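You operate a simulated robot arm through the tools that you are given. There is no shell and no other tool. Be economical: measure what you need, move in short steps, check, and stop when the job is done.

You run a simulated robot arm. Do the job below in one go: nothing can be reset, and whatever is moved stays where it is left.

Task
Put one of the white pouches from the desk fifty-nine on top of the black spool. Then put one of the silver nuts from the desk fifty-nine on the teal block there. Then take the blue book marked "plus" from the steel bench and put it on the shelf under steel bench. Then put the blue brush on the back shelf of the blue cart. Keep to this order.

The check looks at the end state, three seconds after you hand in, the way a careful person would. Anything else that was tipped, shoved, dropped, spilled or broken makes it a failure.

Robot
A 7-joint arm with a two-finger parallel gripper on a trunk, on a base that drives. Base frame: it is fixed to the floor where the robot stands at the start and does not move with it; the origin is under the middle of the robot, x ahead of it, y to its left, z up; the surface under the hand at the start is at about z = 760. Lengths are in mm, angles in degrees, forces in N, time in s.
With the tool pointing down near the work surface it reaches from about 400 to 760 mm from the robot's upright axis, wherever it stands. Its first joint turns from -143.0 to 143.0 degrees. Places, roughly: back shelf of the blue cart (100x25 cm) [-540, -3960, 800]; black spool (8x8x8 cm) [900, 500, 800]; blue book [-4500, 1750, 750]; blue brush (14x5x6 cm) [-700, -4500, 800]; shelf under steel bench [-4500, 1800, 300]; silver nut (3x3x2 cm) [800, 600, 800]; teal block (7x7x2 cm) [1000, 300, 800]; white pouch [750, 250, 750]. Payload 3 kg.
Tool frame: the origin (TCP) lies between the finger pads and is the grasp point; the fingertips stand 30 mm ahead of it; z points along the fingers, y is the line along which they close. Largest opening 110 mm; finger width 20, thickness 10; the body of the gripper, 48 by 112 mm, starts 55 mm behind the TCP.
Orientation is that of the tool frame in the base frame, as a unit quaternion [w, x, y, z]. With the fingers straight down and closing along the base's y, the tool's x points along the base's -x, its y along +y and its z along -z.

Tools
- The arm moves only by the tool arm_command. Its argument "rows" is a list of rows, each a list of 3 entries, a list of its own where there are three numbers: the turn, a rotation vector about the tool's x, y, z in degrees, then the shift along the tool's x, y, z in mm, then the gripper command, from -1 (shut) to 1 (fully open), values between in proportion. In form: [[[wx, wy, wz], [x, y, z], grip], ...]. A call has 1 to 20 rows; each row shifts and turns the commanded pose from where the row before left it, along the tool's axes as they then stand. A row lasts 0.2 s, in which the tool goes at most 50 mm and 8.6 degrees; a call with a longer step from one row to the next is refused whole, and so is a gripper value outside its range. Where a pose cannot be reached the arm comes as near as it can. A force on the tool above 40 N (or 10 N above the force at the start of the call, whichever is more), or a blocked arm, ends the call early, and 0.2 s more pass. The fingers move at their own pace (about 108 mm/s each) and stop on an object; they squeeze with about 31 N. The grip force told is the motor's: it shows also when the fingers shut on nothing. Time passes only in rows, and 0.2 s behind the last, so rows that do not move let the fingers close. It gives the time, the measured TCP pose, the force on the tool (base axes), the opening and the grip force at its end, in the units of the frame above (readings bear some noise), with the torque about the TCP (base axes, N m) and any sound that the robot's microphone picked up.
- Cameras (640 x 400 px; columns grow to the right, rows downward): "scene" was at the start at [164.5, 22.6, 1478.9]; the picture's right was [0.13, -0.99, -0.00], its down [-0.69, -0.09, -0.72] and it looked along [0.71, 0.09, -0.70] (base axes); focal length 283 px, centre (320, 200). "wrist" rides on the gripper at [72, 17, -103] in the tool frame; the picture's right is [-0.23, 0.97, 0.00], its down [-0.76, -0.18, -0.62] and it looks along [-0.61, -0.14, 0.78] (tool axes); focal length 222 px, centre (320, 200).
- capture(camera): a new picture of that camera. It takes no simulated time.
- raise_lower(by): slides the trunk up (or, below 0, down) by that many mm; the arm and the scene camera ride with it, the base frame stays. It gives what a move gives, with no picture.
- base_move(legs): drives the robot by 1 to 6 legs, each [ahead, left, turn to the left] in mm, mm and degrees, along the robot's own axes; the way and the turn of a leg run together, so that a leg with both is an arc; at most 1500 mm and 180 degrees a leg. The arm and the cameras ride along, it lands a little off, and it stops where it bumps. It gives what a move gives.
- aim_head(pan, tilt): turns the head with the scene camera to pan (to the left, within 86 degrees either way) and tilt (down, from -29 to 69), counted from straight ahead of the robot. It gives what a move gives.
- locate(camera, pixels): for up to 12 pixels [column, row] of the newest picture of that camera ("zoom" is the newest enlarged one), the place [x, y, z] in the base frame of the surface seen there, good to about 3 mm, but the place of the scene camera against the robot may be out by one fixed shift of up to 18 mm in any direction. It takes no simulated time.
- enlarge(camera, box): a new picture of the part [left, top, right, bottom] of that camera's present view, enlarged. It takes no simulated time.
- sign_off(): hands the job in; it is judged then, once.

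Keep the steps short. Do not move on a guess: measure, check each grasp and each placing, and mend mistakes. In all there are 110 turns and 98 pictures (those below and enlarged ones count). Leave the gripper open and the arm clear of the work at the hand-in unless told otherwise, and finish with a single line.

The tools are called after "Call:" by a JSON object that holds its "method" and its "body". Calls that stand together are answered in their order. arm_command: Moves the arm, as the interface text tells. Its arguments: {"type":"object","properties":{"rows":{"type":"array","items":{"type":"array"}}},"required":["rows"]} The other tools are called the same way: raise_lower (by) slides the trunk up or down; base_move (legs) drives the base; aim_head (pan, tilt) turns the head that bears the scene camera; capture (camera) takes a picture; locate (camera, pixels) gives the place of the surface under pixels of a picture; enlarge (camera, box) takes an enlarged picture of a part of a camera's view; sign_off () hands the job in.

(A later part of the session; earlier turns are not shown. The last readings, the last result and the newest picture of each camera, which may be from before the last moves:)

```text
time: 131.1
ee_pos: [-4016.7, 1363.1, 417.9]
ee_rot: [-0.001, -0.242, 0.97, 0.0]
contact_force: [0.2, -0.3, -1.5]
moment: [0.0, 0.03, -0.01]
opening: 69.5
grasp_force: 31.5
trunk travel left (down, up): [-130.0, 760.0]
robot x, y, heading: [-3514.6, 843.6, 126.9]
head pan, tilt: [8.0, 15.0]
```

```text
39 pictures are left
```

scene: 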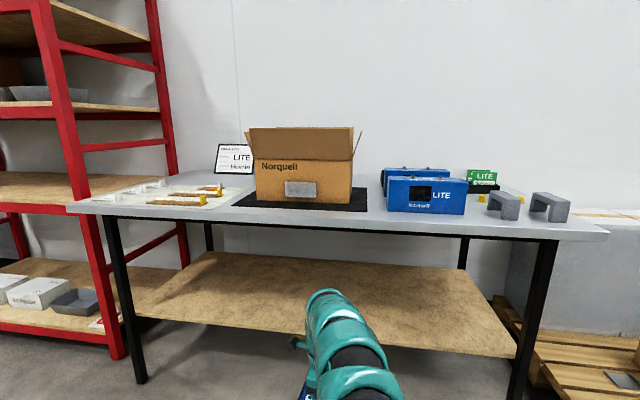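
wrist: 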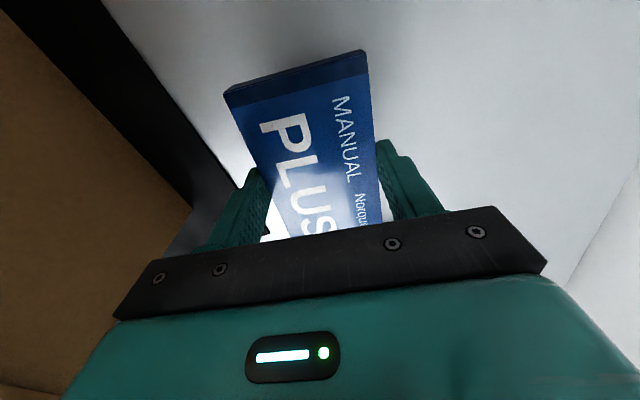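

Call:
{"method": "locate", "body": {"camera": "scene", "pixels": [[322, 292], [330, 305], [345, 320], [360, 345], [375, 365], [310, 310], [300, 218], [300, 224], [300, 228], [300, 234], [300, 240], [300, 345]]}}

```text
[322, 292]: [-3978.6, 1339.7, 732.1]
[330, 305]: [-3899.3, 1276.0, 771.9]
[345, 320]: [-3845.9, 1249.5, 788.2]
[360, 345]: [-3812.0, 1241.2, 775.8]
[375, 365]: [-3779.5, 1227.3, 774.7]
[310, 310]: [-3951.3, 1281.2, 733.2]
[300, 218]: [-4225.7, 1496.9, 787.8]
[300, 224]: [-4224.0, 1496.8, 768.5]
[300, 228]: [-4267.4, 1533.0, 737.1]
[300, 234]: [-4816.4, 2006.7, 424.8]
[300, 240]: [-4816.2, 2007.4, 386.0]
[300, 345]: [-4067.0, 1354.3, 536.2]
```

Rail bottom is z≈737; the arm top would be about 705 under it. I tilt the hand back 8° (book stays nearly flat) for more room, lower the trunk 36, then check before driving in.

Call:
{"method": "arm_command", "body": {"rows": [[[-4, 0, 0], [0, 0, 0], -1], [[-4, 0, 0], [0, 0, 0], -1], [[0, 0, 0], [0, 0, 0], -1]]}}

Call:
{"method": "raise_lower", "body": {"by": -36}}

Call:
{"method": "capture", "body": {"camera": "scene"}}

Call:
{"method": "capture", "body": {"camera": "wrist"}}

```text
time: 131.9
ee_pos: [-4014.7, 1363.1, 418.1]
ee_rot: [-0.016, -0.241, 0.968, 0.068]
contact_force: [-0.7, 0.5, -0.7]
moment: [0.01, 0.02, 0.01]
opening: 69.2
grasp_force: 31.4
trunk travel left (down, up): [-130.0, 760.0]
robot x, y, heading: [-3521.3, 840.7, 126.8]
head pan, tilt: [8.0, 15.0]
```

```text
time: 132.7
ee_pos: [-4016.0, 1362.6, 382.0]
ee_rot: [-0.017, -0.242, 0.968, 0.068]
contact_force: [0.2, -0.4, -0.5]
moment: [0.01, 0.03, 0.0]
opening: 69.2
grasp_force: 31.5
trunk travel left (down, up): [-94.0, 796.0]
robot x, y, heading: [-3520.2, 842.4, 127.0]
head pan, tilt: [8.0, 15.0]
```

```text
38 pictures are left
```

scene: 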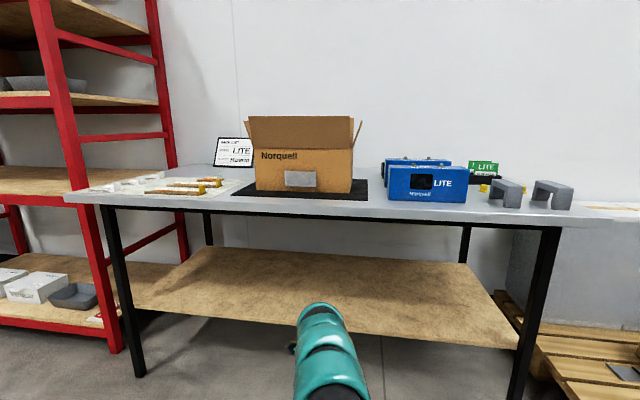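

```text
37 pictures are left
```

wrist: 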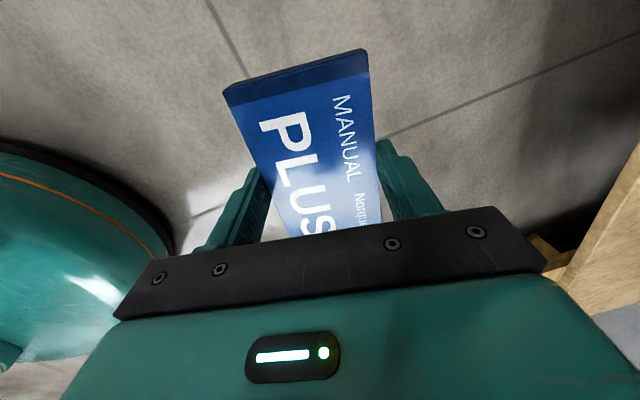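

Tilt is in the right sense (fingers point slightly forward). Check heights of arm and rail now.

Call:
{"method": "locate", "body": {"camera": "scene", "pixels": [[318, 304], [322, 312], [330, 325], [335, 345], [340, 365], [300, 214], [330, 219], [300, 327], [380, 337], [330, 300]]}}

Call:
{"method": "enlarge", "body": {"camera": "scene", "box": [240, 190, 400, 290]}}

```text
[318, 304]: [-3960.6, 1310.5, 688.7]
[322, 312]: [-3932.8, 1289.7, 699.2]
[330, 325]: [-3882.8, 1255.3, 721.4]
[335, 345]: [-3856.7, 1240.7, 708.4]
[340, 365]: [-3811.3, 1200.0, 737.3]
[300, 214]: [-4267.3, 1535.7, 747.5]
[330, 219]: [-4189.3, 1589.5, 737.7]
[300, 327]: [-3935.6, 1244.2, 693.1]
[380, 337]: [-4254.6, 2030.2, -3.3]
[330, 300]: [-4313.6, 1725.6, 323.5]
```

```text
4.00 times, centred on (320, 240) of scene
```

zoom: 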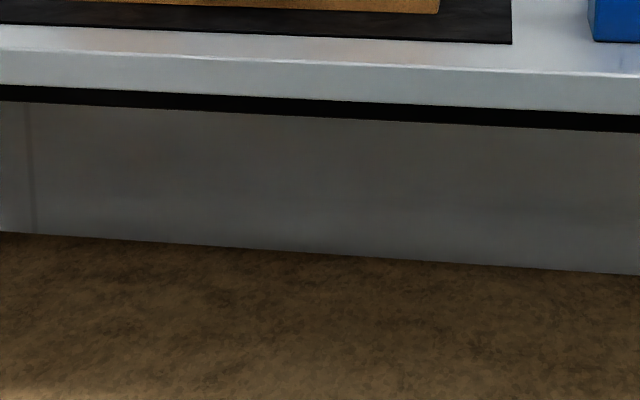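

Clearance is about 36 mm under the rail. Drive in 300 first.

Call:
{"method": "base_move", "body": {"legs": [[300, 0, 0]]}}

Call:
{"method": "capture", "body": {"camera": "scene"}}

Call:
{"method": "capture", "body": {"camera": "wrist"}}

```text
time: 134.8
ee_pos: [-4200.4, 1600.6, 382.9]
ee_rot: [-0.018, -0.244, 0.967, 0.068]
contact_force: [0.6, 0.1, -1.1]
moment: [0.03, 0.01, 0.02]
opening: 69.1
grasp_force: 31.3
trunk travel left (down, up): [-94.0, 796.0]
robot x, y, heading: [-3703.4, 1082.7, 127.2]
head pan, tilt: [8.0, 15.0]
```

```text
35 pictures are left
```

scene: 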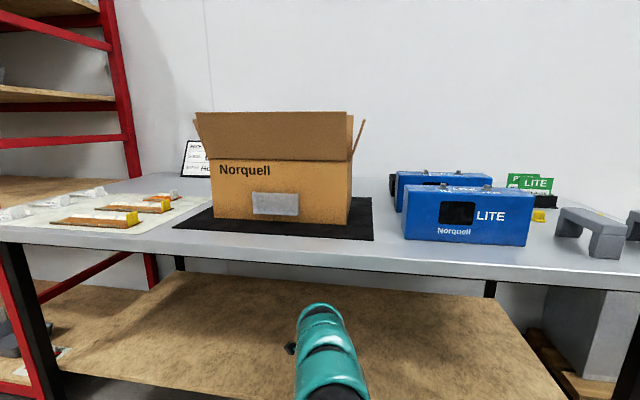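

```text
34 pictures are left
```

wrist: 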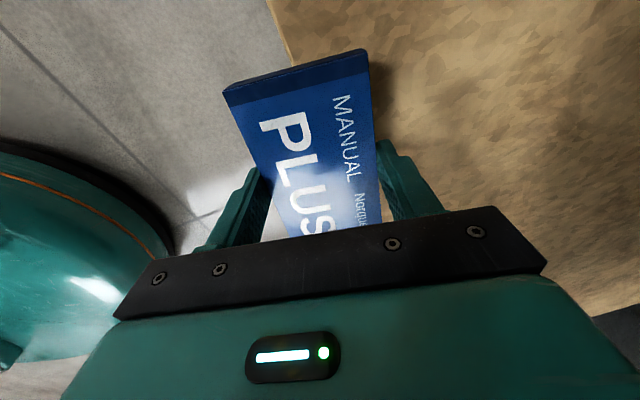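

Call:
{"method": "locate", "body": {"camera": "wrist", "pixels": [[450, 80], [520, 60], [290, 20], [385, 100], [300, 35], [233, 88], [365, 55]]}}

```text
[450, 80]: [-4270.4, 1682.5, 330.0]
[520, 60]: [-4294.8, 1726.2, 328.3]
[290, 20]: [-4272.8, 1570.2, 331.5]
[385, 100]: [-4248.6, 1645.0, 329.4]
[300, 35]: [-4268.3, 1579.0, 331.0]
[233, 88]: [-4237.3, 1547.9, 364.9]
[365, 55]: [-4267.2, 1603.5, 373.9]
```

Shelf z = 330 and its front edge is at n'≈3782, the hand at 3765. Drive in 95 more.

Call:
{"method": "base_move", "body": {"legs": [[95, 0, 0]]}}

Call:
{"method": "capture", "body": {"camera": "wrist"}}

Call:
{"method": "capture", "body": {"camera": "scene"}}

```text
time: 135.9
ee_pos: [-4256.1, 1676.8, 383.8]
ee_rot: [-0.017, -0.242, 0.968, 0.068]
contact_force: [-0.7, 0.0, -1.0]
moment: [-0.02, 0.0, -0.03]
opening: 69.5
grasp_force: 30.5
trunk travel left (down, up): [-94.0, 796.0]
robot x, y, heading: [-3759.6, 1155.1, 127.3]
head pan, tilt: [8.0, 15.0]
```

```text
33 pictures are left
```

wrist: 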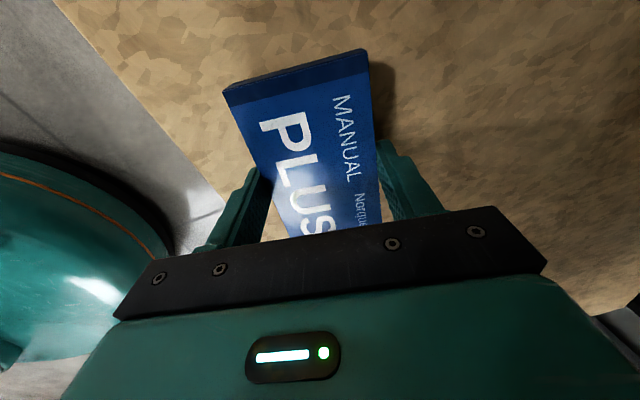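

```text
32 pictures are left
```

scene: 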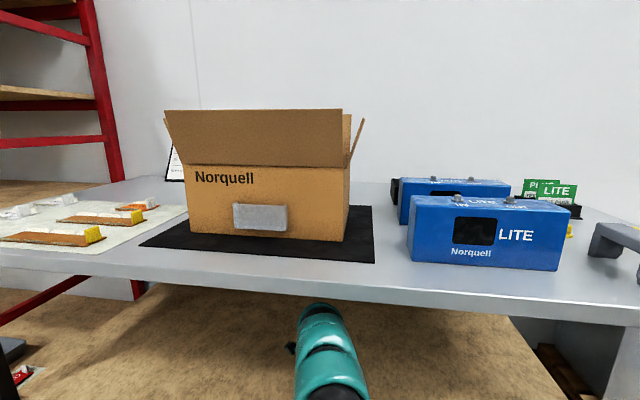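

The book is over the shelf, 40+ mm in from its edge. Lower gently by the trunk until contact.

Call:
{"method": "raise_lower", "body": {"by": -11}}

Call:
{"method": "raise_lower", "body": {"by": -4}}

```text
time: 136.5
ee_pos: [-4256.0, 1677.7, 371.8]
ee_rot: [-0.017, -0.243, 0.968, 0.068]
contact_force: [0.6, 0.2, -1.2]
moment: [0.02, -0.03, -0.03]
opening: 69.3
grasp_force: 31.1
trunk travel left (down, up): [-83.0, 807.0]
robot x, y, heading: [-3760.8, 1162.4, 127.0]
head pan, tilt: [8.0, 15.0]
```

```text
time: 137.0
ee_pos: [-4256.0, 1676.8, 367.9]
ee_rot: [-0.017, -0.242, 0.968, 0.068]
contact_force: [1.4, -0.4, -0.2]
moment: [0.01, 0.01, 0.02]
opening: 69.5
grasp_force: 30.9
trunk travel left (down, up): [-79.0, 811.0]
robot x, y, heading: [-3761.5, 1157.6, 126.8]
head pan, tilt: [8.0, 15.0]
```

Near edge is about touching. Straighten the tilt so the book lies flat, then feel down.

Call:
{"method": "arm_command", "body": {"rows": [[[4, 0, 0], [0, 0, 0], -1], [[4, 0, 0], [0, 0, 0], -1], [[0, 0, 0], [0, 0, 1.5], -1], [[0, 0, 0], [0, 0, 1], -1], [[0, 0, 0], [0, 0, 0], -1]]}}

```text
time: 138.2
ee_pos: [-4256.7, 1678.2, 364.6]
ee_rot: [-0.001, -0.243, 0.97, -0.001]
contact_force: [0.4, 0.6, -1.9]
moment: [0.02, -0.01, 0.0]
opening: 69.4
grasp_force: 31.3
trunk travel left (down, up): [-79.0, 811.0]
robot x, y, heading: [-3759.9, 1160.9, 127.0]
head pan, tilt: [8.0, 15.0]
```

Call:
{"method": "arm_command", "body": {"rows": [[[0, 0, 0], [0, 0, 1], -1], [[0, 0, 0], [0, 0, 1], -1], [[0, 0, 0], [0, 0, 0], -1]]}}

```text
time: 139.0
ee_pos: [-4256.1, 1677.1, 362.8]
ee_rot: [0.0, -0.243, 0.97, 0.0]
contact_force: [0.0, -0.1, -1.0]
moment: [0.0, 0.0, -0.02]
opening: 69.4
grasp_force: 30.7
trunk travel left (down, up): [-79.0, 811.0]
robot x, y, heading: [-3759.0, 1157.6, 127.2]
head pan, tilt: [8.0, 15.0]
```

Call:
{"method": "arm_command", "body": {"rows": [[[0, 0, 0], [0, 0, 1], -1], [[0, 0, 0], [0, 0, 0], -1]]}}

```text
time: 139.6
ee_pos: [-4255.5, 1677.6, 362.1]
ee_rot: [0.0, -0.243, 0.97, 0.001]
contact_force: [0.0, 0.0, -2.1]
moment: [0.0, -0.01, -0.02]
opening: 69.3
grasp_force: 30.9
trunk travel left (down, up): [-79.0, 811.0]
robot x, y, heading: [-3758.5, 1156.6, 127.3]
head pan, tilt: [8.0, 15.0]
```

Call:
{"method": "arm_command", "body": {"rows": [[[0, 0, 0], [0, 0, 1], -1], [[0, 0, 0], [0, 0, 0], -1]]}}

```text
time: 140.2
ee_pos: [-4256.2, 1677.3, 362.1]
ee_rot: [0.0, -0.243, 0.97, 0.0]
contact_force: [0.7, 1.8, 4.0]
moment: [0.1, -0.32, 0.13]
opening: 69.5
grasp_force: 31.4
trunk travel left (down, up): [-79.0, 811.0]
robot x, y, heading: [-3759.7, 1156.8, 126.7]
head pan, tilt: [8.0, 15.0]
```

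Contact (4 N). Open slowly, lift a bit, lean back 8° while lifting so the arm stays under the rail.

Call:
{"method": "arm_command", "body": {"rows": [[[0, 0, 0], [0, 0, 0], 0.35], [[0, 0, 0], [0, 0, 0], 0.5], [[0, 0, 0], [0, 0, 0], 0.68], [[0, 0, 0], [0, 0, 0], 0.68], [[0, 0, 0], [0, 0, -9], 0.68], [[-4, 0, 0], [0, 0, -6], 0.68], [[-4, 0, 0], [0, 0, -6], 0.68], [[0, 0, 0], [0, 0, -10], 0.68], [[0, 0, 0], [0, 0, 0], 0.68]]}}

Call:
{"method": "capture", "body": {"camera": "wrist"}}

Call:
{"method": "capture", "body": {"camera": "scene"}}

```text
time: 142.2
ee_pos: [-4256.2, 1677.0, 393.4]
ee_rot: [-0.017, -0.24, 0.968, 0.068]
contact_force: [0.1, 0.1, -0.6]
moment: [-0.02, 0.01, 0.01]
opening: 92.4
grasp_force: 0.1
trunk travel left (down, up): [-79.0, 811.0]
robot x, y, heading: [-3761.5, 1158.1, 127.0]
head pan, tilt: [8.0, 15.0]
```

```text
31 pictures are left
```

wrist: 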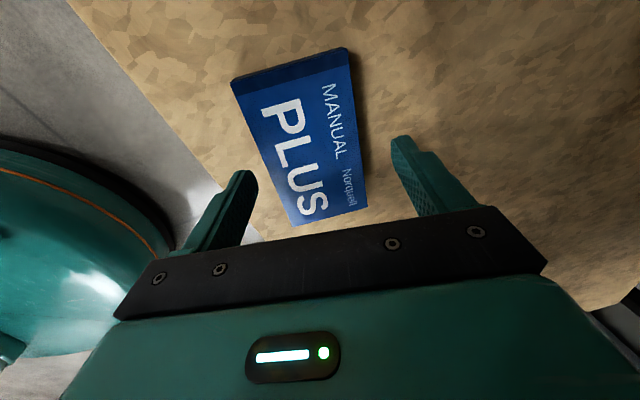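

```text
30 pictures are left
```

scene: 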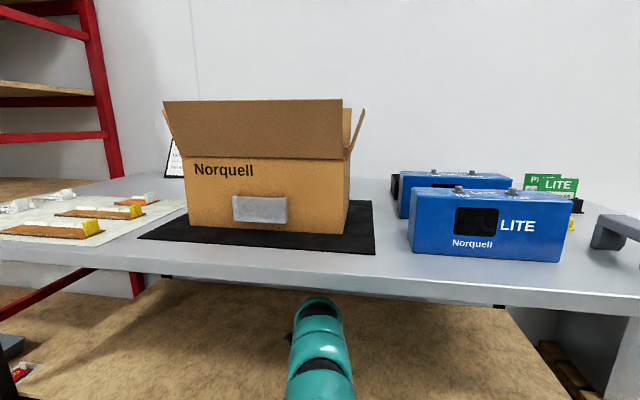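

The book lies flat on the shelf; the fingertips are above it. Back straight out 500.

Call:
{"method": "base_move", "body": {"legs": [[-500, 0, 0]]}}

Call:
{"method": "aim_head", "body": {"pan": 0, "tilt": 15}}

Call:
{"method": "capture", "body": {"camera": "scene"}}

```text
time: 145.1
ee_pos: [-3962.6, 1288.1, 392.3]
ee_rot: [-0.017, -0.243, 0.968, 0.067]
contact_force: [0.8, 0.3, 0.2]
moment: [-0.01, -0.02, 0.03]
opening: 92.6
grasp_force: 0.1
trunk travel left (down, up): [-79.0, 811.0]
robot x, y, heading: [-3465.4, 767.9, 127.1]
head pan, tilt: [8.0, 15.0]
```

```text
time: 145.8
ee_pos: [-3962.4, 1288.0, 392.3]
ee_rot: [-0.017, -0.242, 0.968, 0.068]
contact_force: [-0.1, 0.3, 0.2]
moment: [-0.04, 0.02, -0.03]
opening: 92.7
grasp_force: 0.1
trunk travel left (down, up): [-79.0, 811.0]
robot x, y, heading: [-3464.7, 765.0, 127.2]
head pan, tilt: [0.0, 15.0]
```

```text
29 pictures are left
```

scene: 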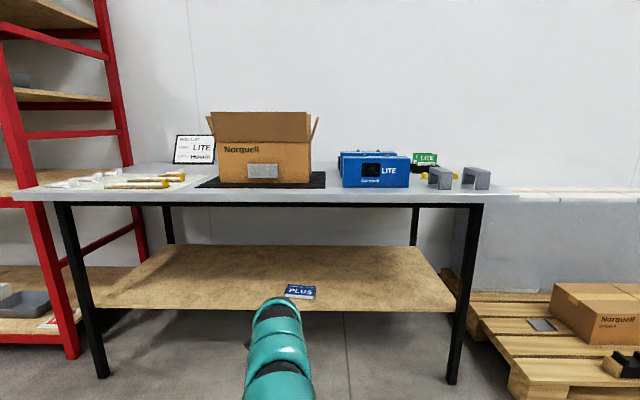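

Book confirmed on the shelf. Now raise the trunk, level the hand, fold it in, then turn towards the blue cart (far at (-540,-3960)).

Call:
{"method": "raise_lower", "body": {"by": 400}}

Call:
{"method": "raise_lower", "body": {"by": 280}}

Call:
{"method": "arm_command", "body": {"rows": [[[4, 0, 0], [0, 0, 40], 1], [[4, 0, 0], [0, 0, 40], 1], [[0, 0, 0], [0, 0, 40], 1], [[0, 0, 0], [0, -40, 0], 1], [[0, 0, 0], [0, -40, 0], 1], [[0, 0, 0], [0, -40, 0], 1], [[0, 0, 0], [0, -40, 0], 1], [[0, 0, 0], [0, -40, 0], 1]]}}

Call:
{"method": "base_move", "body": {"legs": [[-150, 0, 0], [0, 0, 130]]}}

Call:
{"method": "aim_head", "body": {"pan": 30, "tilt": 22}}

Call:
{"method": "capture", "body": {"camera": "scene"}}

```text
time: 149.6
ee_pos: [-3961.4, 1289.1, 792.4]
ee_rot: [-0.017, -0.242, 0.968, 0.067]
contact_force: [-0.3, 0.2, 0.9]
moment: [0.01, 0.03, 0.02]
opening: 92.5
grasp_force: 0.1
trunk travel left (down, up): [-479.0, 411.0]
robot x, y, heading: [-3464.2, 767.2, 127.2]
head pan, tilt: [0.0, 15.0]
```

```text
time: 152.5
ee_pos: [-3960.6, 1288.7, 1073.4]
ee_rot: [-0.017, -0.242, 0.968, 0.068]
contact_force: [-0.6, -0.6, -1.2]
moment: [-0.01, -0.02, 0.01]
opening: 92.3
grasp_force: 0.1
trunk travel left (down, up): [-759.0, 131.0]
robot x, y, heading: [-3466.3, 770.8, 127.1]
head pan, tilt: [0.0, 15.0]
```

```text
time: 154.3
ee_pos: [-3931.3, 1141.2, 926.5]
ee_rot: [0.001, -0.243, 0.97, -0.001]
contact_force: [0.1, -0.8, -0.3]
moment: [0.02, 0.01, -0.02]
opening: 109.8
grasp_force: 0.1
out of reach, approached as far as the arm can: row 6, 7, 8
trunk travel left (down, up): [-759.0, 131.0]
robot x, y, heading: [-3466.0, 767.0, 127.1]
head pan, tilt: [0.0, 15.0]
```

```text
time: 161.0
ee_pos: [-3360.5, 53.4, 925.3]
ee_rot: [0.0, 0.982, -0.186, 0.001]
contact_force: [0.3, 0.6, -0.3]
moment: [-0.03, 0.0, 0.03]
opening: 110.0
grasp_force: 0.0
trunk travel left (down, up): [-759.0, 131.0]
robot x, y, heading: [-3375.8, 649.9, -102.4]
head pan, tilt: [0.0, 15.0]
```

```text
time: 162.0
ee_pos: [-3360.5, 52.9, 925.9]
ee_rot: [-0.002, 0.983, -0.186, 0.0]
contact_force: [0.2, -0.2, 0.4]
moment: [0.01, 0.01, 0.02]
opening: 110.1
grasp_force: 0.1
trunk travel left (down, up): [-759.0, 131.0]
robot x, y, heading: [-3377.0, 650.9, -102.8]
head pan, tilt: [30.0, 22.0]
```

```text
28 pictures are left
```

scene: 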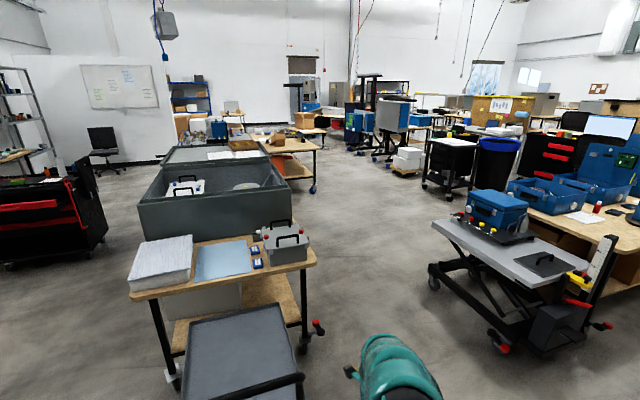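

Call:
{"method": "enlarge", "body": {"camera": "scene", "box": [160, 60, 340, 180]}}

Call:
{"method": "locate", "body": {"camera": "scene", "pixels": [[215, 125], [270, 138], [190, 100], [285, 145], [312, 190], [420, 270], [345, 240], [340, 180], [130, 190], [318, 328], [430, 280], [400, 172]]}}

```text
3.33 times, centred on (250, 120) of scene
```

zoom: 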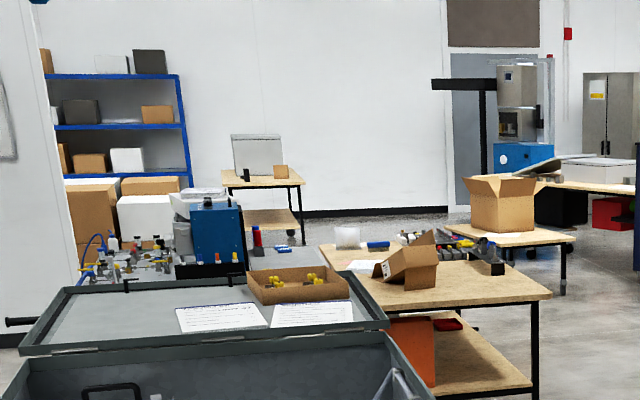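

```text
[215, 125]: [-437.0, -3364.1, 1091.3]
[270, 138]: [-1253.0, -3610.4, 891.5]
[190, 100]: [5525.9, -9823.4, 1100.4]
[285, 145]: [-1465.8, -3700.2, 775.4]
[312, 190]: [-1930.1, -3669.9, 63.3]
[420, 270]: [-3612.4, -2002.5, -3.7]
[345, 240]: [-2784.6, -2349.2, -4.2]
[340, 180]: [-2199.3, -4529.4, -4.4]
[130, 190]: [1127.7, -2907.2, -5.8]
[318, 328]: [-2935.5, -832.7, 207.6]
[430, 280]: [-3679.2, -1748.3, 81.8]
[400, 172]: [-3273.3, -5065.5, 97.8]
```

The way ahead: corridor between the benches on the left and the lift table (-3612,-2000) on the right. Drive three legs down the middle, then look.

Call:
{"method": "base_move", "body": {"legs": [[0, 0, 11.8], [1350, 0, 0], [0, 0, 16], [1242, 0, 0], [0, 0, 4], [1300, 0, 0]]}}

Call:
{"method": "aim_head", "body": {"pan": 45, "tilt": 25}}

Call:
{"method": "capture", "body": {"camera": "scene"}}

```text
time: 166.3
ee_pos: [-3241.6, -516.7, 926.4]
ee_rot: [-0.001, 0.997, -0.073, 0.002]
contact_force: [-0.6, -1.5, 0.3]
moment: [0.01, -0.01, -0.04]
opening: 109.9
grasp_force: 0.1
trunk travel left (down, up): [-759.0, 131.0]
robot x, y, heading: [-3390.9, 56.4, -89.4]
head pan, tilt: [30.0, 22.0]
stopped in leg 2: the robot was blocked; the commanded pose is now the measured one
```

```text
time: 167.1
ee_pos: [-3240.4, -516.1, 925.8]
ee_rot: [-0.001, 0.997, -0.073, 0.0]
contact_force: [-0.3, -0.7, 0.5]
moment: [0.01, 0.04, -0.03]
opening: 109.8
grasp_force: 0.2
trunk travel left (down, up): [-759.0, 131.0]
robot x, y, heading: [-3393.3, 64.9, -89.2]
head pan, tilt: [45.0, 25.0]
```

```text
26 pictures are left
```

scene: 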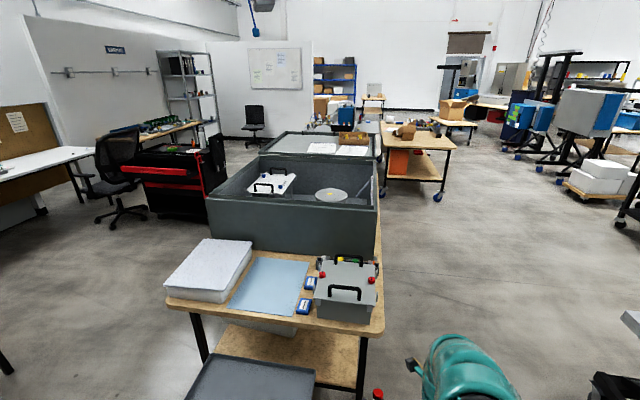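

Something blocked the base. Look down around to see what.

Call:
{"method": "aim_head", "body": {"pan": 35, "tilt": 62}}

Call:
{"method": "capture", "body": {"camera": "scene"}}

Call:
{"method": "locate", "body": {"camera": "scene", "pixels": [[320, 60], [320, 120], [200, 120], [250, 200], [100, 150], [450, 150], [320, 180], [400, 250]]}}

```text
time: 168.1
ee_pos: [-3239.6, -516.4, 926.7]
ee_rot: [0.0, 0.997, -0.072, 0.0]
contact_force: [-0.3, 0.1, 0.8]
moment: [0.0, 0.01, 0.01]
opening: 110.0
grasp_force: 0.1
trunk travel left (down, up): [-759.0, 131.0]
robot x, y, heading: [-3393.7, 63.4, -89.3]
head pan, tilt: [35.0, 62.0]
```

```text
25 pictures are left
```

scene: 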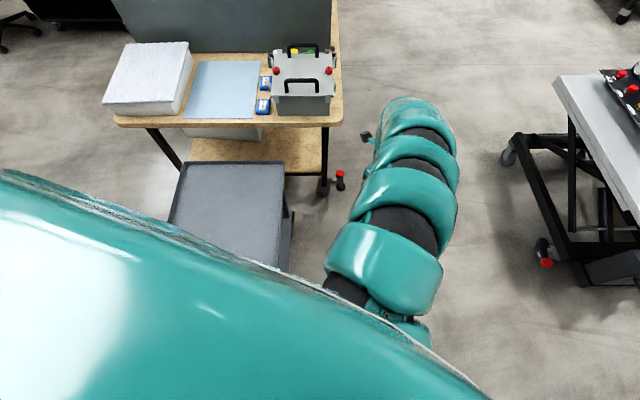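

```text
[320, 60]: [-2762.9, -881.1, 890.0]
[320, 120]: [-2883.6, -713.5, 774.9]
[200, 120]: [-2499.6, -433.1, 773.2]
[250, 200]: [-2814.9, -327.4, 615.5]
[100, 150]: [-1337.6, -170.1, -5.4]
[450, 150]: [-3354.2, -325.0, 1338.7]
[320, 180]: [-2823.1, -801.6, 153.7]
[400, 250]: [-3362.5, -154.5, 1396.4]
```

Call:
{"method": "locate", "body": {"camera": "scene", "pixels": [[280, 166], [186, 166], [172, 220], [276, 262], [290, 225], [294, 215], [285, 270], [340, 180], [323, 190], [510, 155], [545, 260], [590, 275]]}}

Call:
{"method": "aim_head", "body": {"pan": -15, "tilt": 66}}

Call:
{"method": "capture", "body": {"camera": "scene"}}

```text
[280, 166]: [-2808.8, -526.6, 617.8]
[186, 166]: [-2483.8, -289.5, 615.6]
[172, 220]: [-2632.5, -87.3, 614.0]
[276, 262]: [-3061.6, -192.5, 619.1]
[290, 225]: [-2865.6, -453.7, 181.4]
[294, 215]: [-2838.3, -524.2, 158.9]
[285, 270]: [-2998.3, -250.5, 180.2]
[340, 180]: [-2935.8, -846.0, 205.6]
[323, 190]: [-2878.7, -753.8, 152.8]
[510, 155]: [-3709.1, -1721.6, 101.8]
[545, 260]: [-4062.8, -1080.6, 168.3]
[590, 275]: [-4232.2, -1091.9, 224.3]
```

```text
time: 169.3
ee_pos: [-3240.0, -516.8, 926.7]
ee_rot: [-0.001, 0.997, -0.072, 0.0]
contact_force: [0.3, 1.0, 0.4]
moment: [-0.01, 0.02, 0.0]
opening: 110.0
grasp_force: 0.0
trunk travel left (down, up): [-759.0, 131.0]
robot x, y, heading: [-3391.5, 61.4, -89.1]
head pan, tilt: [-15.0, 66.0]
```

```text
24 pictures are left
```

scene: 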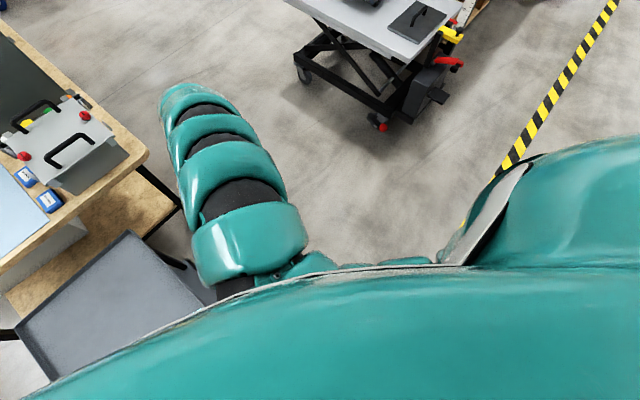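

The trolley's near corner is around (-3083,-165); its position matches the earlier measure, so it was only touched. The base is wider than thought (~380 mm). I back off, go right, and pass with wider margins.

Call:
{"method": "base_move", "body": {"legs": [[-100, -250, 0], [0, 0, 5.7], [815, 0, 0], [0, 0, 15.3], [808, 0, 0], [0, 0, -2.9]]}}

Call:
{"method": "aim_head", "body": {"pan": 15, "tilt": 35}}

Call:
{"method": "capture", "body": {"camera": "scene"}}

```text
time: 180.8
ee_pos: [-2911.2, -1887.5, 926.5]
ee_rot: [0.0, 0.996, 0.092, 0.0]
contact_force: [-0.4, -0.2, -0.2]
moment: [-0.01, 0.02, -0.05]
opening: 110.3
grasp_force: 0.0
trunk travel left (down, up): [-759.0, 131.0]
robot x, y, heading: [-3242.8, -1391.0, -70.6]
head pan, tilt: [-15.0, 66.0]
```

```text
time: 181.8
ee_pos: [-2910.6, -1887.8, 926.4]
ee_rot: [-0.002, 0.996, 0.092, -0.001]
contact_force: [0.6, 0.7, 0.5]
moment: [-0.02, 0.02, -0.03]
opening: 109.7
grasp_force: 0.0
trunk travel left (down, up): [-759.0, 131.0]
robot x, y, heading: [-3239.5, -1392.3, -70.6]
head pan, tilt: [15.0, 35.0]
```

```text
23 pictures are left
```

scene: 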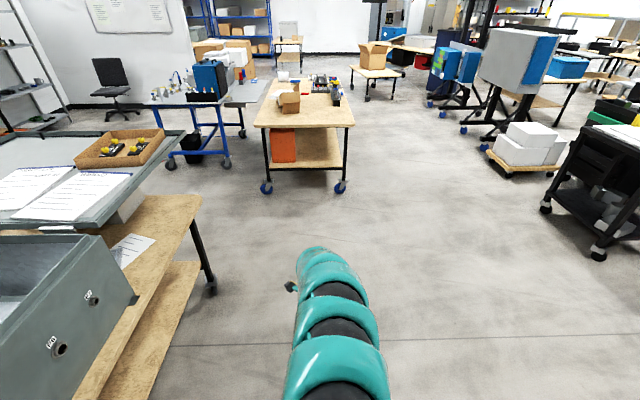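

Now I see the blue cart (blue legs, (205,115)) and a wooden table beside it (300,115). Measure them and enlarge.

Call:
{"method": "enlarge", "body": {"camera": "scene", "box": [130, 40, 370, 200]}}

Call:
{"method": "locate", "body": {"camera": "scene", "pixels": [[268, 190], [340, 190], [255, 122], [352, 122], [270, 82], [340, 78], [227, 165], [168, 165], [150, 102], [230, 100], [260, 85], [205, 95]]}}

```text
2.50 times, centred on (250, 120) of scene
```

zoom: 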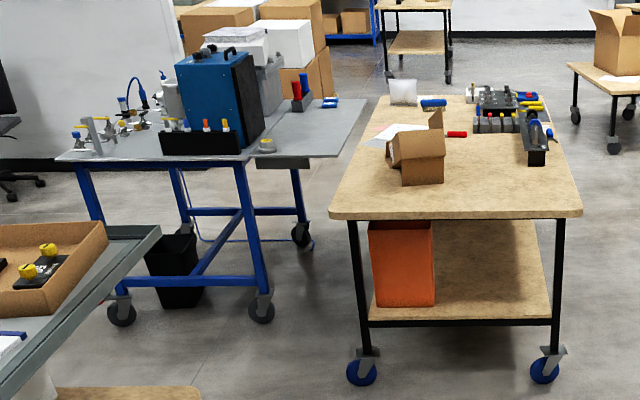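

```text
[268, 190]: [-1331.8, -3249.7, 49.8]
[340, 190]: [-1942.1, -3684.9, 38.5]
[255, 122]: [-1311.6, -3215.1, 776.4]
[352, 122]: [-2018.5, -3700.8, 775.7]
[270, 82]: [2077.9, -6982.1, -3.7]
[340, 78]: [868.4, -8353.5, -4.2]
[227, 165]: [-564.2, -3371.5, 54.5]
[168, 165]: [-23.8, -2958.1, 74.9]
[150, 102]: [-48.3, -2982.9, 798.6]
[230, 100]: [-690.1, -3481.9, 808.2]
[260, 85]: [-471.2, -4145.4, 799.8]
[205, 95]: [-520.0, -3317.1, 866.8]
```

Call:
{"method": "locate", "body": {"camera": "zoom", "pixels": [[433, 104], [330, 103], [300, 100], [548, 130], [530, 96], [320, 125], [355, 135], [270, 155], [365, 100], [340, 155], [420, 90], [400, 230]]}}

Call:
{"method": "enlarge", "body": {"camera": "scene", "box": [220, 60, 320, 125]}}

```text
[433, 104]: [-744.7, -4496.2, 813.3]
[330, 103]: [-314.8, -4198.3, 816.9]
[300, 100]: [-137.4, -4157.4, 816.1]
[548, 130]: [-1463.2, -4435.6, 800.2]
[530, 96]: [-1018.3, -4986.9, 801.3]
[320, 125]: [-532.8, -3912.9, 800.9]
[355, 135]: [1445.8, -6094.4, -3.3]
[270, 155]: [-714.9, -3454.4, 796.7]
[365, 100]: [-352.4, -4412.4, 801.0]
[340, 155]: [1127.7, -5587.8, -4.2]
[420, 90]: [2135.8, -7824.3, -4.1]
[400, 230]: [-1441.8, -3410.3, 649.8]
```

```text
6.15 times, centred on (270, 92) of scene
```

zoom: 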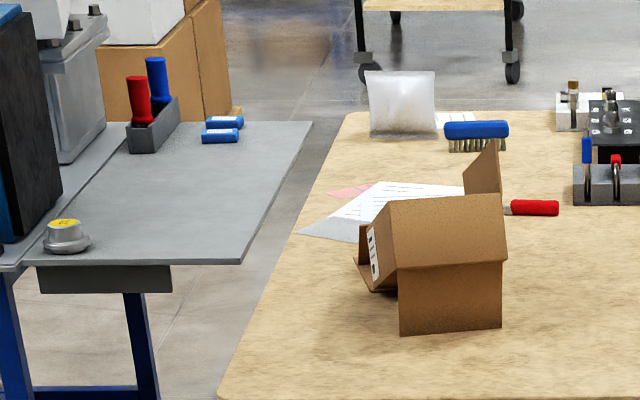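

The blue brush is on the wooden table at (-745,-4496,813), near its far end; the cart's back shelf is the grey plate along the table side (about 90 mm gap). I'll go round the table's right side to its far end. First drive to (-2450,-3900) and look ahead.

Call:
{"method": "base_move", "body": {"legs": [[0, 0, -1.9], [1300, 0, 0], [1300, 0, 0], [0, 0, 13.7]]}}

Call:
{"method": "aim_head", "body": {"pan": 15, "tilt": 33}}

Call:
{"method": "capture", "body": {"camera": "scene"}}

```text
time: 195.5
ee_pos: [-2050.5, -4246.9, 925.7]
ee_rot: [-0.001, 0.982, 0.189, 0.001]
contact_force: [1.6, -0.1, -0.2]
moment: [0.0, -0.01, -0.01]
opening: 109.9
grasp_force: 0.1
trunk travel left (down, up): [-759.0, 131.0]
robot x, y, heading: [-2471.0, -3828.6, -59.3]
head pan, tilt: [15.0, 35.0]
```

```text
time: 196.1
ee_pos: [-2050.2, -4247.9, 926.3]
ee_rot: [-0.001, 0.982, 0.189, 0.0]
contact_force: [0.8, 0.3, -0.2]
moment: [0.01, 0.0, 0.0]
opening: 110.0
grasp_force: 0.1
trunk travel left (down, up): [-759.0, 131.0]
robot x, y, heading: [-2471.9, -3825.0, -59.3]
head pan, tilt: [15.0, 33.0]
```

```text
20 pictures are left
```

scene: 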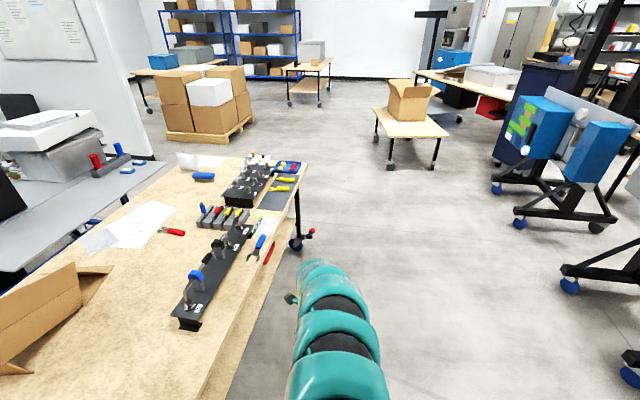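

Clear space beyond the table. Measure the table's far end, the pallet and the brush.

Call:
{"method": "locate", "body": {"camera": "scene", "pixels": [[305, 162], [185, 155], [160, 170], [296, 243], [311, 232], [203, 175], [196, 141], [252, 125], [388, 168], [376, 145], [125, 168], [97, 172]]}}

```text
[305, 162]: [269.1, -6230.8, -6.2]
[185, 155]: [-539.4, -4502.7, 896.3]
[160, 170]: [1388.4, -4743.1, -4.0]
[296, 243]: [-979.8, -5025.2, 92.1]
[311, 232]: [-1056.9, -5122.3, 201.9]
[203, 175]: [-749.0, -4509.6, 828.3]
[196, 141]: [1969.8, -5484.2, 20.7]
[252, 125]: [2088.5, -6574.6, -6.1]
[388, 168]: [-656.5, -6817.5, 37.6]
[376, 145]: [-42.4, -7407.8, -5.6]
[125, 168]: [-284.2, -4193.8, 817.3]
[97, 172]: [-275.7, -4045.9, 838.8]
```

Clear. I raise the trunk 100 for safety and drive round to the table's far end, facing it.

Call:
{"method": "raise_lower", "body": {"by": 100}}

Call:
{"method": "base_move", "body": {"legs": [[1100, 0, 0], [1102, 0, 0], [0, 0, 82.3], [1081, 0, 0], [0, 0, 101.6]]}}

Call:
{"method": "aim_head", "body": {"pan": 0, "tilt": 42}}

Call:
{"method": "capture", "body": {"camera": "scene"}}

```text
time: 197.4
ee_pos: [-2049.8, -4247.8, 1025.3]
ee_rot: [-0.001, 0.982, 0.189, -0.001]
contact_force: [-0.7, -0.4, 0.4]
moment: [0.02, -0.04, 0.0]
opening: 110.0
grasp_force: 0.0
trunk travel left (down, up): [-859.0, 31.0]
robot x, y, heading: [-2470.8, -3824.3, -59.1]
head pan, tilt: [15.0, 33.0]
```

```text
time: 221.3
ee_pos: [-820.9, -4891.8, 1026.7]
ee_rot: [0.0, -0.214, 0.977, -0.001]
contact_force: [-0.4, -0.7, 0.5]
moment: [-0.05, 0.0, -0.01]
opening: 110.0
grasp_force: 0.0
trunk travel left (down, up): [-859.0, 31.0]
robot x, y, heading: [-378.1, -5293.9, 123.3]
head pan, tilt: [15.0, 33.0]
```

```text
time: 222.0
ee_pos: [-820.1, -4892.8, 1025.2]
ee_rot: [0.0, -0.215, 0.977, -0.001]
contact_force: [0.3, 0.1, -0.5]
moment: [-0.01, -0.03, 0.0]
opening: 110.0
grasp_force: 0.0
trunk travel left (down, up): [-859.0, 31.0]
robot x, y, heading: [-378.5, -5291.5, 123.6]
head pan, tilt: [0.0, 42.0]
```

```text
19 pictures are left
```

scene: 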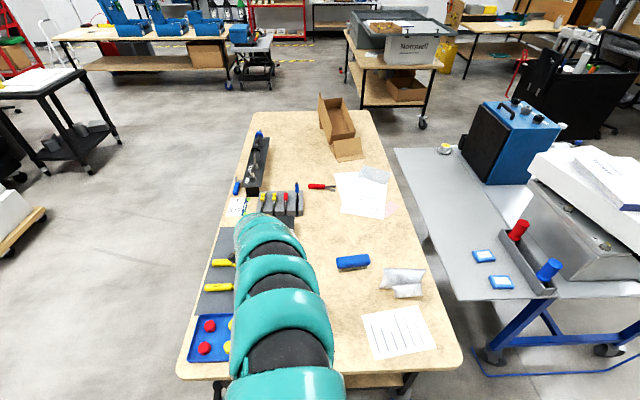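

Call:
{"method": "locate", "body": {"camera": "scene", "pixels": [[353, 260], [337, 262], [369, 259], [430, 180], [450, 250], [470, 297], [484, 255], [500, 281], [415, 372], [458, 358], [492, 355], [440, 215]]}}

Call:
{"method": "enlarge", "body": {"camera": "scene", "box": [300, 190, 580, 380]}}

```text
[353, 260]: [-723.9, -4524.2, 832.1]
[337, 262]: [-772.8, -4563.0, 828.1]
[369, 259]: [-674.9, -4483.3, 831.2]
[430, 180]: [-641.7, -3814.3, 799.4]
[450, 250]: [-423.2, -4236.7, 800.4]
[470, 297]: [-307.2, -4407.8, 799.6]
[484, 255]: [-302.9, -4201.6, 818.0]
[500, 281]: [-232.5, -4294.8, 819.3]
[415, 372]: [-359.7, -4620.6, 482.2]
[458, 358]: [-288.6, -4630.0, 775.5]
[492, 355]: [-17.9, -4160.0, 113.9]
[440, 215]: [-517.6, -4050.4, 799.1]
```

```text
2.11 times, centred on (440, 285) of scene
```

zoom: 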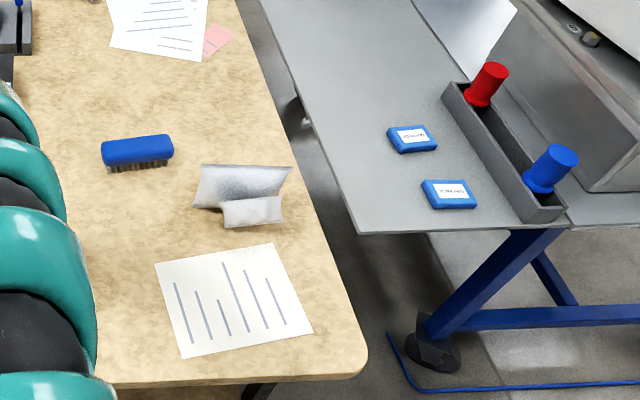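

Brush centre (-724,-4524), long axis ~39°, top z≈832. Drive ahead 110, then bring the hand above it, turned 14° so it closes across the brush.

Call:
{"method": "base_move", "body": {"legs": [[110, 0, 0]]}}

Call:
{"method": "arm_command", "body": {"rows": [[[0, 0, 0], [-43, 30, 0], 1], [[0, 0, 0], [-43, 30, 0], 1], [[0, 0, 0], [-43, 30, 0], 1], [[0, 0, 0], [-43, 30, 0], 1], [[0, 0, 0], [-43, 30, 0], 1], [[0, 0, 0], [-43, 30, 0], 1], [[0, 0, -7.2], [0, 0, 0], 1], [[0, 0, -7.2], [0, 0, 0], 1], [[0, 0, 0], [0, 0, 0], 1]]}}

Call:
{"method": "raise_lower", "body": {"by": -110}}

Call:
{"method": "capture", "body": {"camera": "wrist"}}

```text
time: 223.2
ee_pos: [-882.7, -4800.6, 1025.2]
ee_rot: [0.0, -0.214, 0.977, -0.001]
contact_force: [-0.4, -0.8, -0.7]
moment: [-0.01, -0.01, -0.01]
opening: 110.2
grasp_force: 0.0
trunk travel left (down, up): [-859.0, 31.0]
robot x, y, heading: [-441.5, -5203.6, 123.7]
head pan, tilt: [0.0, 42.0]
```

```text
refused: row 1 steps farther than a row can; nothing moved
```

```text
time: 224.6
ee_pos: [-882.8, -4800.4, 916.5]
ee_rot: [0.0, -0.214, 0.977, -0.001]
contact_force: [-0.3, -0.1, -0.4]
moment: [-0.01, -0.04, 0.0]
opening: 109.9
grasp_force: 0.1
trunk travel left (down, up): [-749.0, 141.0]
robot x, y, heading: [-439.4, -5205.9, 123.9]
head pan, tilt: [0.0, 42.0]
```

```text
17 pictures are left
```

wrist: 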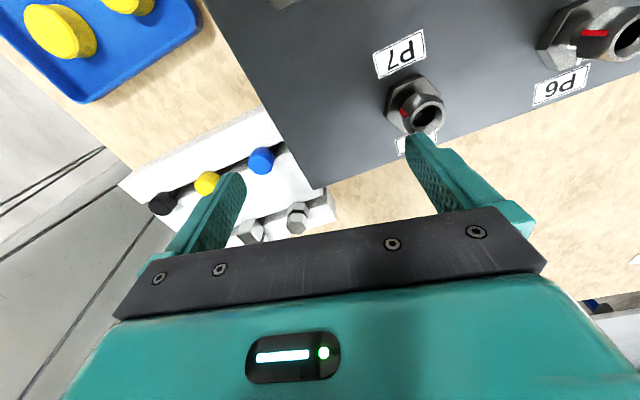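

The row was a hair too long, so the arm didn't move but the trunk lowered. Nothing is touched. Raise 80 again and make the move in smaller rows.

Call:
{"method": "raise_lower", "body": {"by": 80}}

Call:
{"method": "arm_command", "body": {"rows": [[[0, 0, 0], [-37, 26.4, 0], 1], [[0, 0, 0], [-37, 26.4, 0], 1], [[0, 0, 0], [-37, 26.4, 0], 1], [[0, 0, 0], [-37, 26.4, 0], 1], [[0, 0, 0], [-37, 26.4, 0], 1], [[0, 0, 0], [-37, 26.4, 0], 1], [[0, 0, 0], [-37, 26.4, 0], 1], [[0, 0, -7.2], [0, 0, 0], 1], [[0, 0, -7.2], [0, 0, 0], 1], [[0, 0, 0], [0, 0, 0], 1]]}}

Call:
{"method": "capture", "body": {"camera": "wrist"}}

```text
time: 225.8
ee_pos: [-882.6, -4800.4, 996.6]
ee_rot: [-0.001, -0.215, 0.977, -0.001]
contact_force: [0.3, -0.3, 0.1]
moment: [-0.03, 0.01, 0.02]
opening: 110.1
grasp_force: 0.1
trunk travel left (down, up): [-829.0, 61.0]
robot x, y, heading: [-438.8, -5200.4, 124.0]
head pan, tilt: [0.0, 42.0]
```

```text
time: 228.0
ee_pos: [-726.4, -4521.9, 991.6]
ee_rot: [0.001, -0.337, 0.942, -0.002]
contact_force: [-0.4, 0.9, 0.6]
moment: [0.0, -0.01, -0.03]
opening: 109.8
grasp_force: 0.1
out of reach, approached as far as the arm can: row 1
trunk travel left (down, up): [-829.0, 61.0]
robot x, y, heading: [-440.3, -5202.4, 123.7]
head pan, tilt: [0.0, 42.0]
```

```text
16 pictures are left
```

wrist: 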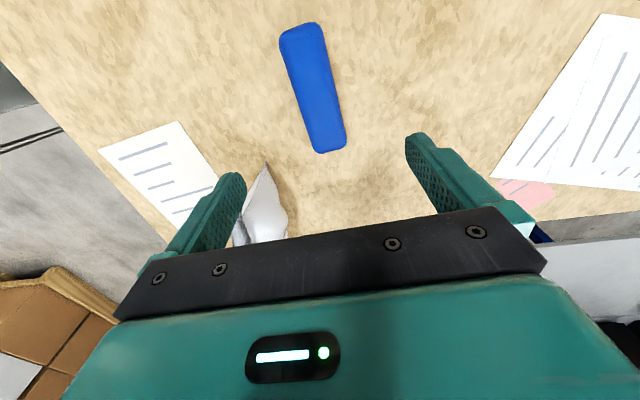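

Call:
{"method": "locate", "body": {"camera": "wrist", "pixels": [[298, 28], [330, 148], [313, 90], [283, 42], [325, 35], [318, 150], [343, 142], [400, 80], [262, 190], [265, 170]]}}

```text
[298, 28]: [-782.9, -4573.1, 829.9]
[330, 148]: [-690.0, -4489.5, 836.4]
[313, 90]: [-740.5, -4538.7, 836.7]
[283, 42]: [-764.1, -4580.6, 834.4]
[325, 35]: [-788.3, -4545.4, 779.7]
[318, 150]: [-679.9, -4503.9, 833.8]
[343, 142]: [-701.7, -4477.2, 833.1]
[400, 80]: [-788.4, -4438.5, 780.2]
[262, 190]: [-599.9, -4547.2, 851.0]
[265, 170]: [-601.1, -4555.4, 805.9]
```

Brush centre (-736,-4531), direction 42°. Fine-adjust yaw and place, lower trunk 80, and go down partway.

Call:
{"method": "arm_command", "body": {"rows": [[[0, 0, -2.7], [0, 0, 0], 0.5], [[0, 0, 0], [13, 0, 0], 0.5], [[0, 0, 0], [0, 0, 0], 0.5]]}}

Call:
{"method": "raise_lower", "body": {"by": -85}}

Call:
{"method": "capture", "body": {"camera": "wrist"}}

```text
time: 228.8
ee_pos: [-736.2, -4530.2, 993.0]
ee_rot: [-0.001, -0.358, 0.934, -0.001]
contact_force: [-0.1, -0.5, -0.8]
moment: [0.0, -0.01, -0.03]
opening: 82.5
grasp_force: 0.0
trunk travel left (down, up): [-829.0, 61.0]
robot x, y, heading: [-440.9, -5197.5, 123.8]
head pan, tilt: [0.0, 42.0]
```

```text
time: 230.0
ee_pos: [-736.3, -4530.6, 908.9]
ee_rot: [0.0, -0.358, 0.934, -0.001]
contact_force: [-0.8, 0.3, 0.2]
moment: [0.03, 0.0, 0.03]
opening: 82.4
grasp_force: 0.1
trunk travel left (down, up): [-744.0, 146.0]
robot x, y, heading: [-438.3, -5203.1, 123.7]
head pan, tilt: [0.0, 42.0]
```

```text
15 pictures are left
```

wrist: 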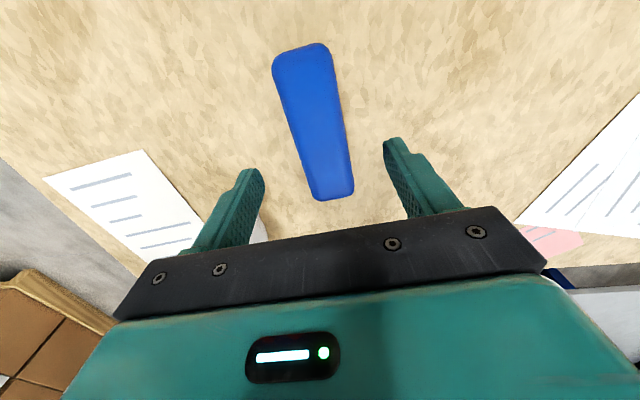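

Well aligned. Descend to z≈826 and close on the brush body.

Call:
{"method": "arm_command", "body": {"rows": [[[0, 0, 0], [0, 0, 35], 0.5], [[0, 0, 0], [0, 0, 30], 0.5], [[0, 0, 0], [0, 0, 18], 0.5], [[0, 0, 0], [0, 0, 0], 0.5]]}}

Call:
{"method": "arm_command", "body": {"rows": [[[0, 0, 0], [0, 0, 0], 0.1], [[0, 0, 0], [0, 0, 0], -0.3], [[0, 0, 0], [0, 0, 0], -1], [[0, 0, 0], [0, 0, 0], -1]]}}

Call:
{"method": "arm_command", "body": {"rows": [[[0, 0, 0], [0, 0, -8], -1], [[0, 0, 0], [0, 0, -15], -1], [[0, 0, 0], [0, 0, -20], -1], [[0, 0, 0], [0, 0, 0], -1]]}}

Call:
{"method": "capture", "body": {"camera": "wrist"}}

```text
time: 231.0
ee_pos: [-735.9, -4530.0, 826.9]
ee_rot: [0.0, -0.357, 0.934, 0.0]
contact_force: [0.2, -0.6, 0.9]
moment: [-0.01, -0.01, -0.03]
opening: 82.7
grasp_force: 0.0
trunk travel left (down, up): [-744.0, 146.0]
robot x, y, heading: [-438.4, -5199.9, 123.5]
head pan, tilt: [0.0, 42.0]
```

```text
time: 232.0
ee_pos: [-736.9, -4529.8, 826.3]
ee_rot: [0.001, -0.357, 0.934, 0.0]
contact_force: [0.0, 0.0, 0.3]
moment: [0.0, 0.04, -0.02]
opening: 45.5
grasp_force: 31.4
trunk travel left (down, up): [-744.0, 146.0]
robot x, y, heading: [-442.1, -5197.7, 123.7]
head pan, tilt: [0.0, 42.0]
```

```text
time: 233.0
ee_pos: [-736.7, -4531.6, 872.0]
ee_rot: [0.001, -0.356, 0.934, 0.0]
contact_force: [0.0, -0.1, -1.5]
moment: [-0.02, -0.04, 0.0]
opening: 45.7
grasp_force: 31.1
trunk travel left (down, up): [-744.0, 146.0]
robot x, y, heading: [-439.0, -5201.7, 124.1]
head pan, tilt: [0.0, 42.0]
```

```text
14 pictures are left
```

wrist: 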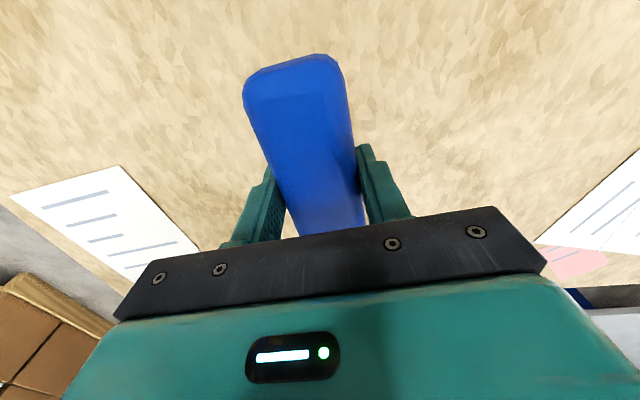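

Brush held (45.6 mm, 31 N), bottom about 47 below the TCP. Check the blue bar on the floor at the cart's end, for the next base position.

Call:
{"method": "locate", "body": {"camera": "zoom", "pixels": [[425, 390], [390, 340], [560, 386], [435, 350], [250, 390], [360, 100], [300, 60], [345, 190], [400, 60], [350, 30], [330, 170], [420, 230]]}}

Call:
{"method": "raise_lower", "body": {"by": 140}}

```text
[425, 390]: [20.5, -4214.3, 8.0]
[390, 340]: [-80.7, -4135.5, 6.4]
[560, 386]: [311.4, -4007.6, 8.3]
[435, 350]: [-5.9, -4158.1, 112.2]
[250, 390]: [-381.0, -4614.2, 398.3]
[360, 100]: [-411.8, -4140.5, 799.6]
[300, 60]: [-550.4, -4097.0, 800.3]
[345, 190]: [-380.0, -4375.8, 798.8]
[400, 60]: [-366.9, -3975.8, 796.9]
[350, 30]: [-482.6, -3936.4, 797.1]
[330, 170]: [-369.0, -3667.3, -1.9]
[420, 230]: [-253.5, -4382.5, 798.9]
```

```text
time: 234.7
ee_pos: [-735.9, -4531.5, 1011.0]
ee_rot: [0.0, -0.357, 0.934, 0.0]
contact_force: [0.3, -0.1, -1.5]
moment: [0.02, 0.02, -0.01]
opening: 45.5
grasp_force: 29.9
trunk travel left (down, up): [-884.0, 6.0]
robot x, y, heading: [-437.3, -5201.7, 124.0]
head pan, tilt: [0.0, 42.0]
```

The floor hose is far enough away. Shift the hand left 113 first, then back 150, right 543, ahead 209, keeping the hand high (brush bottom ≈964).

Call:
{"method": "arm_command", "body": {"rows": [[[0, 0, 0], [37, 5, 0], -1], [[0, 0, 0], [37, 5, 0], -1], [[0, 0, 0], [38, 5, 0], -1], [[0, 0, 0], [0, 0, 0], -1]]}}

Call:
{"method": "base_move", "body": {"legs": [[-150, 0, 0], [0, -543, 0], [100, 0, 0]]}}

Call:
{"method": "capture", "body": {"camera": "scene"}}

```text
time: 235.7
ee_pos: [-830.7, -4594.1, 1010.8]
ee_rot: [-0.001, -0.358, 0.934, -0.001]
contact_force: [0.0, 0.0, -1.6]
moment: [0.05, 0.03, 0.0]
opening: 45.6
grasp_force: 30.8
trunk travel left (down, up): [-884.0, 6.0]
robot x, y, heading: [-440.2, -5202.1, 123.9]
head pan, tilt: [0.0, 42.0]
```

```text
time: 240.6
ee_pos: [-326.4, -4317.8, 1011.0]
ee_rot: [0.001, -0.35, 0.937, -0.001]
contact_force: [-0.8, -0.8, -1.6]
moment: [-0.03, -0.02, -0.01]
opening: 45.8
grasp_force: 31.3
trunk travel left (down, up): [-884.0, 6.0]
robot x, y, heading: [55.8, -4934.1, 122.7]
head pan, tilt: [0.0, 42.0]
```

```text
13 pictures are left
```

scene: 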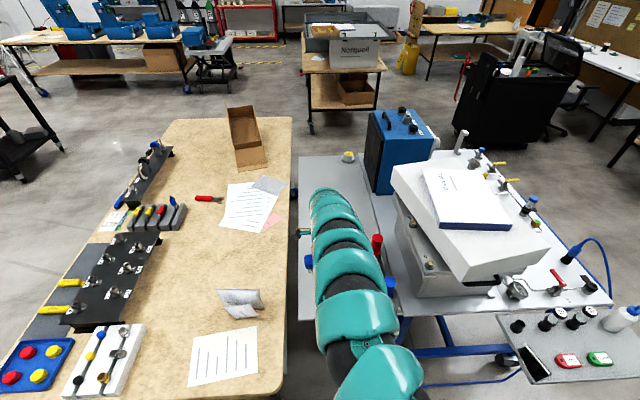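

Call:
{"method": "locate", "body": {"camera": "scene", "pixels": [[376, 240], [390, 284], [308, 262], [304, 232], [325, 195], [345, 262], [365, 262], [430, 245], [310, 180], [440, 190]]}}

Call:
{"method": "capture", "body": {"camera": "wrist"}}

```text
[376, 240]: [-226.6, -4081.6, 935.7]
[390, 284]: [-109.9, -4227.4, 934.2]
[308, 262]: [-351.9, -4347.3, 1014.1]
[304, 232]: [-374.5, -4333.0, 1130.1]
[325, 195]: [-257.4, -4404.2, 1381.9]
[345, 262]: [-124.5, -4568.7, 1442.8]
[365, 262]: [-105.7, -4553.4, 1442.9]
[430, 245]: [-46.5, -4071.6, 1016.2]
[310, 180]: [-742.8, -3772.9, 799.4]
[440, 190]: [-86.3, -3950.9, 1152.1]
```

```text
12 pictures are left
```

wrist: 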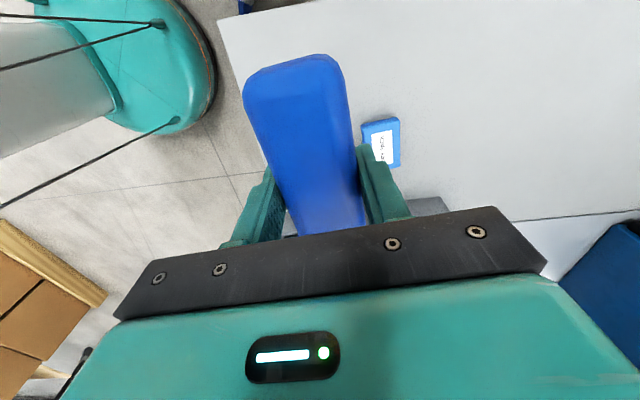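

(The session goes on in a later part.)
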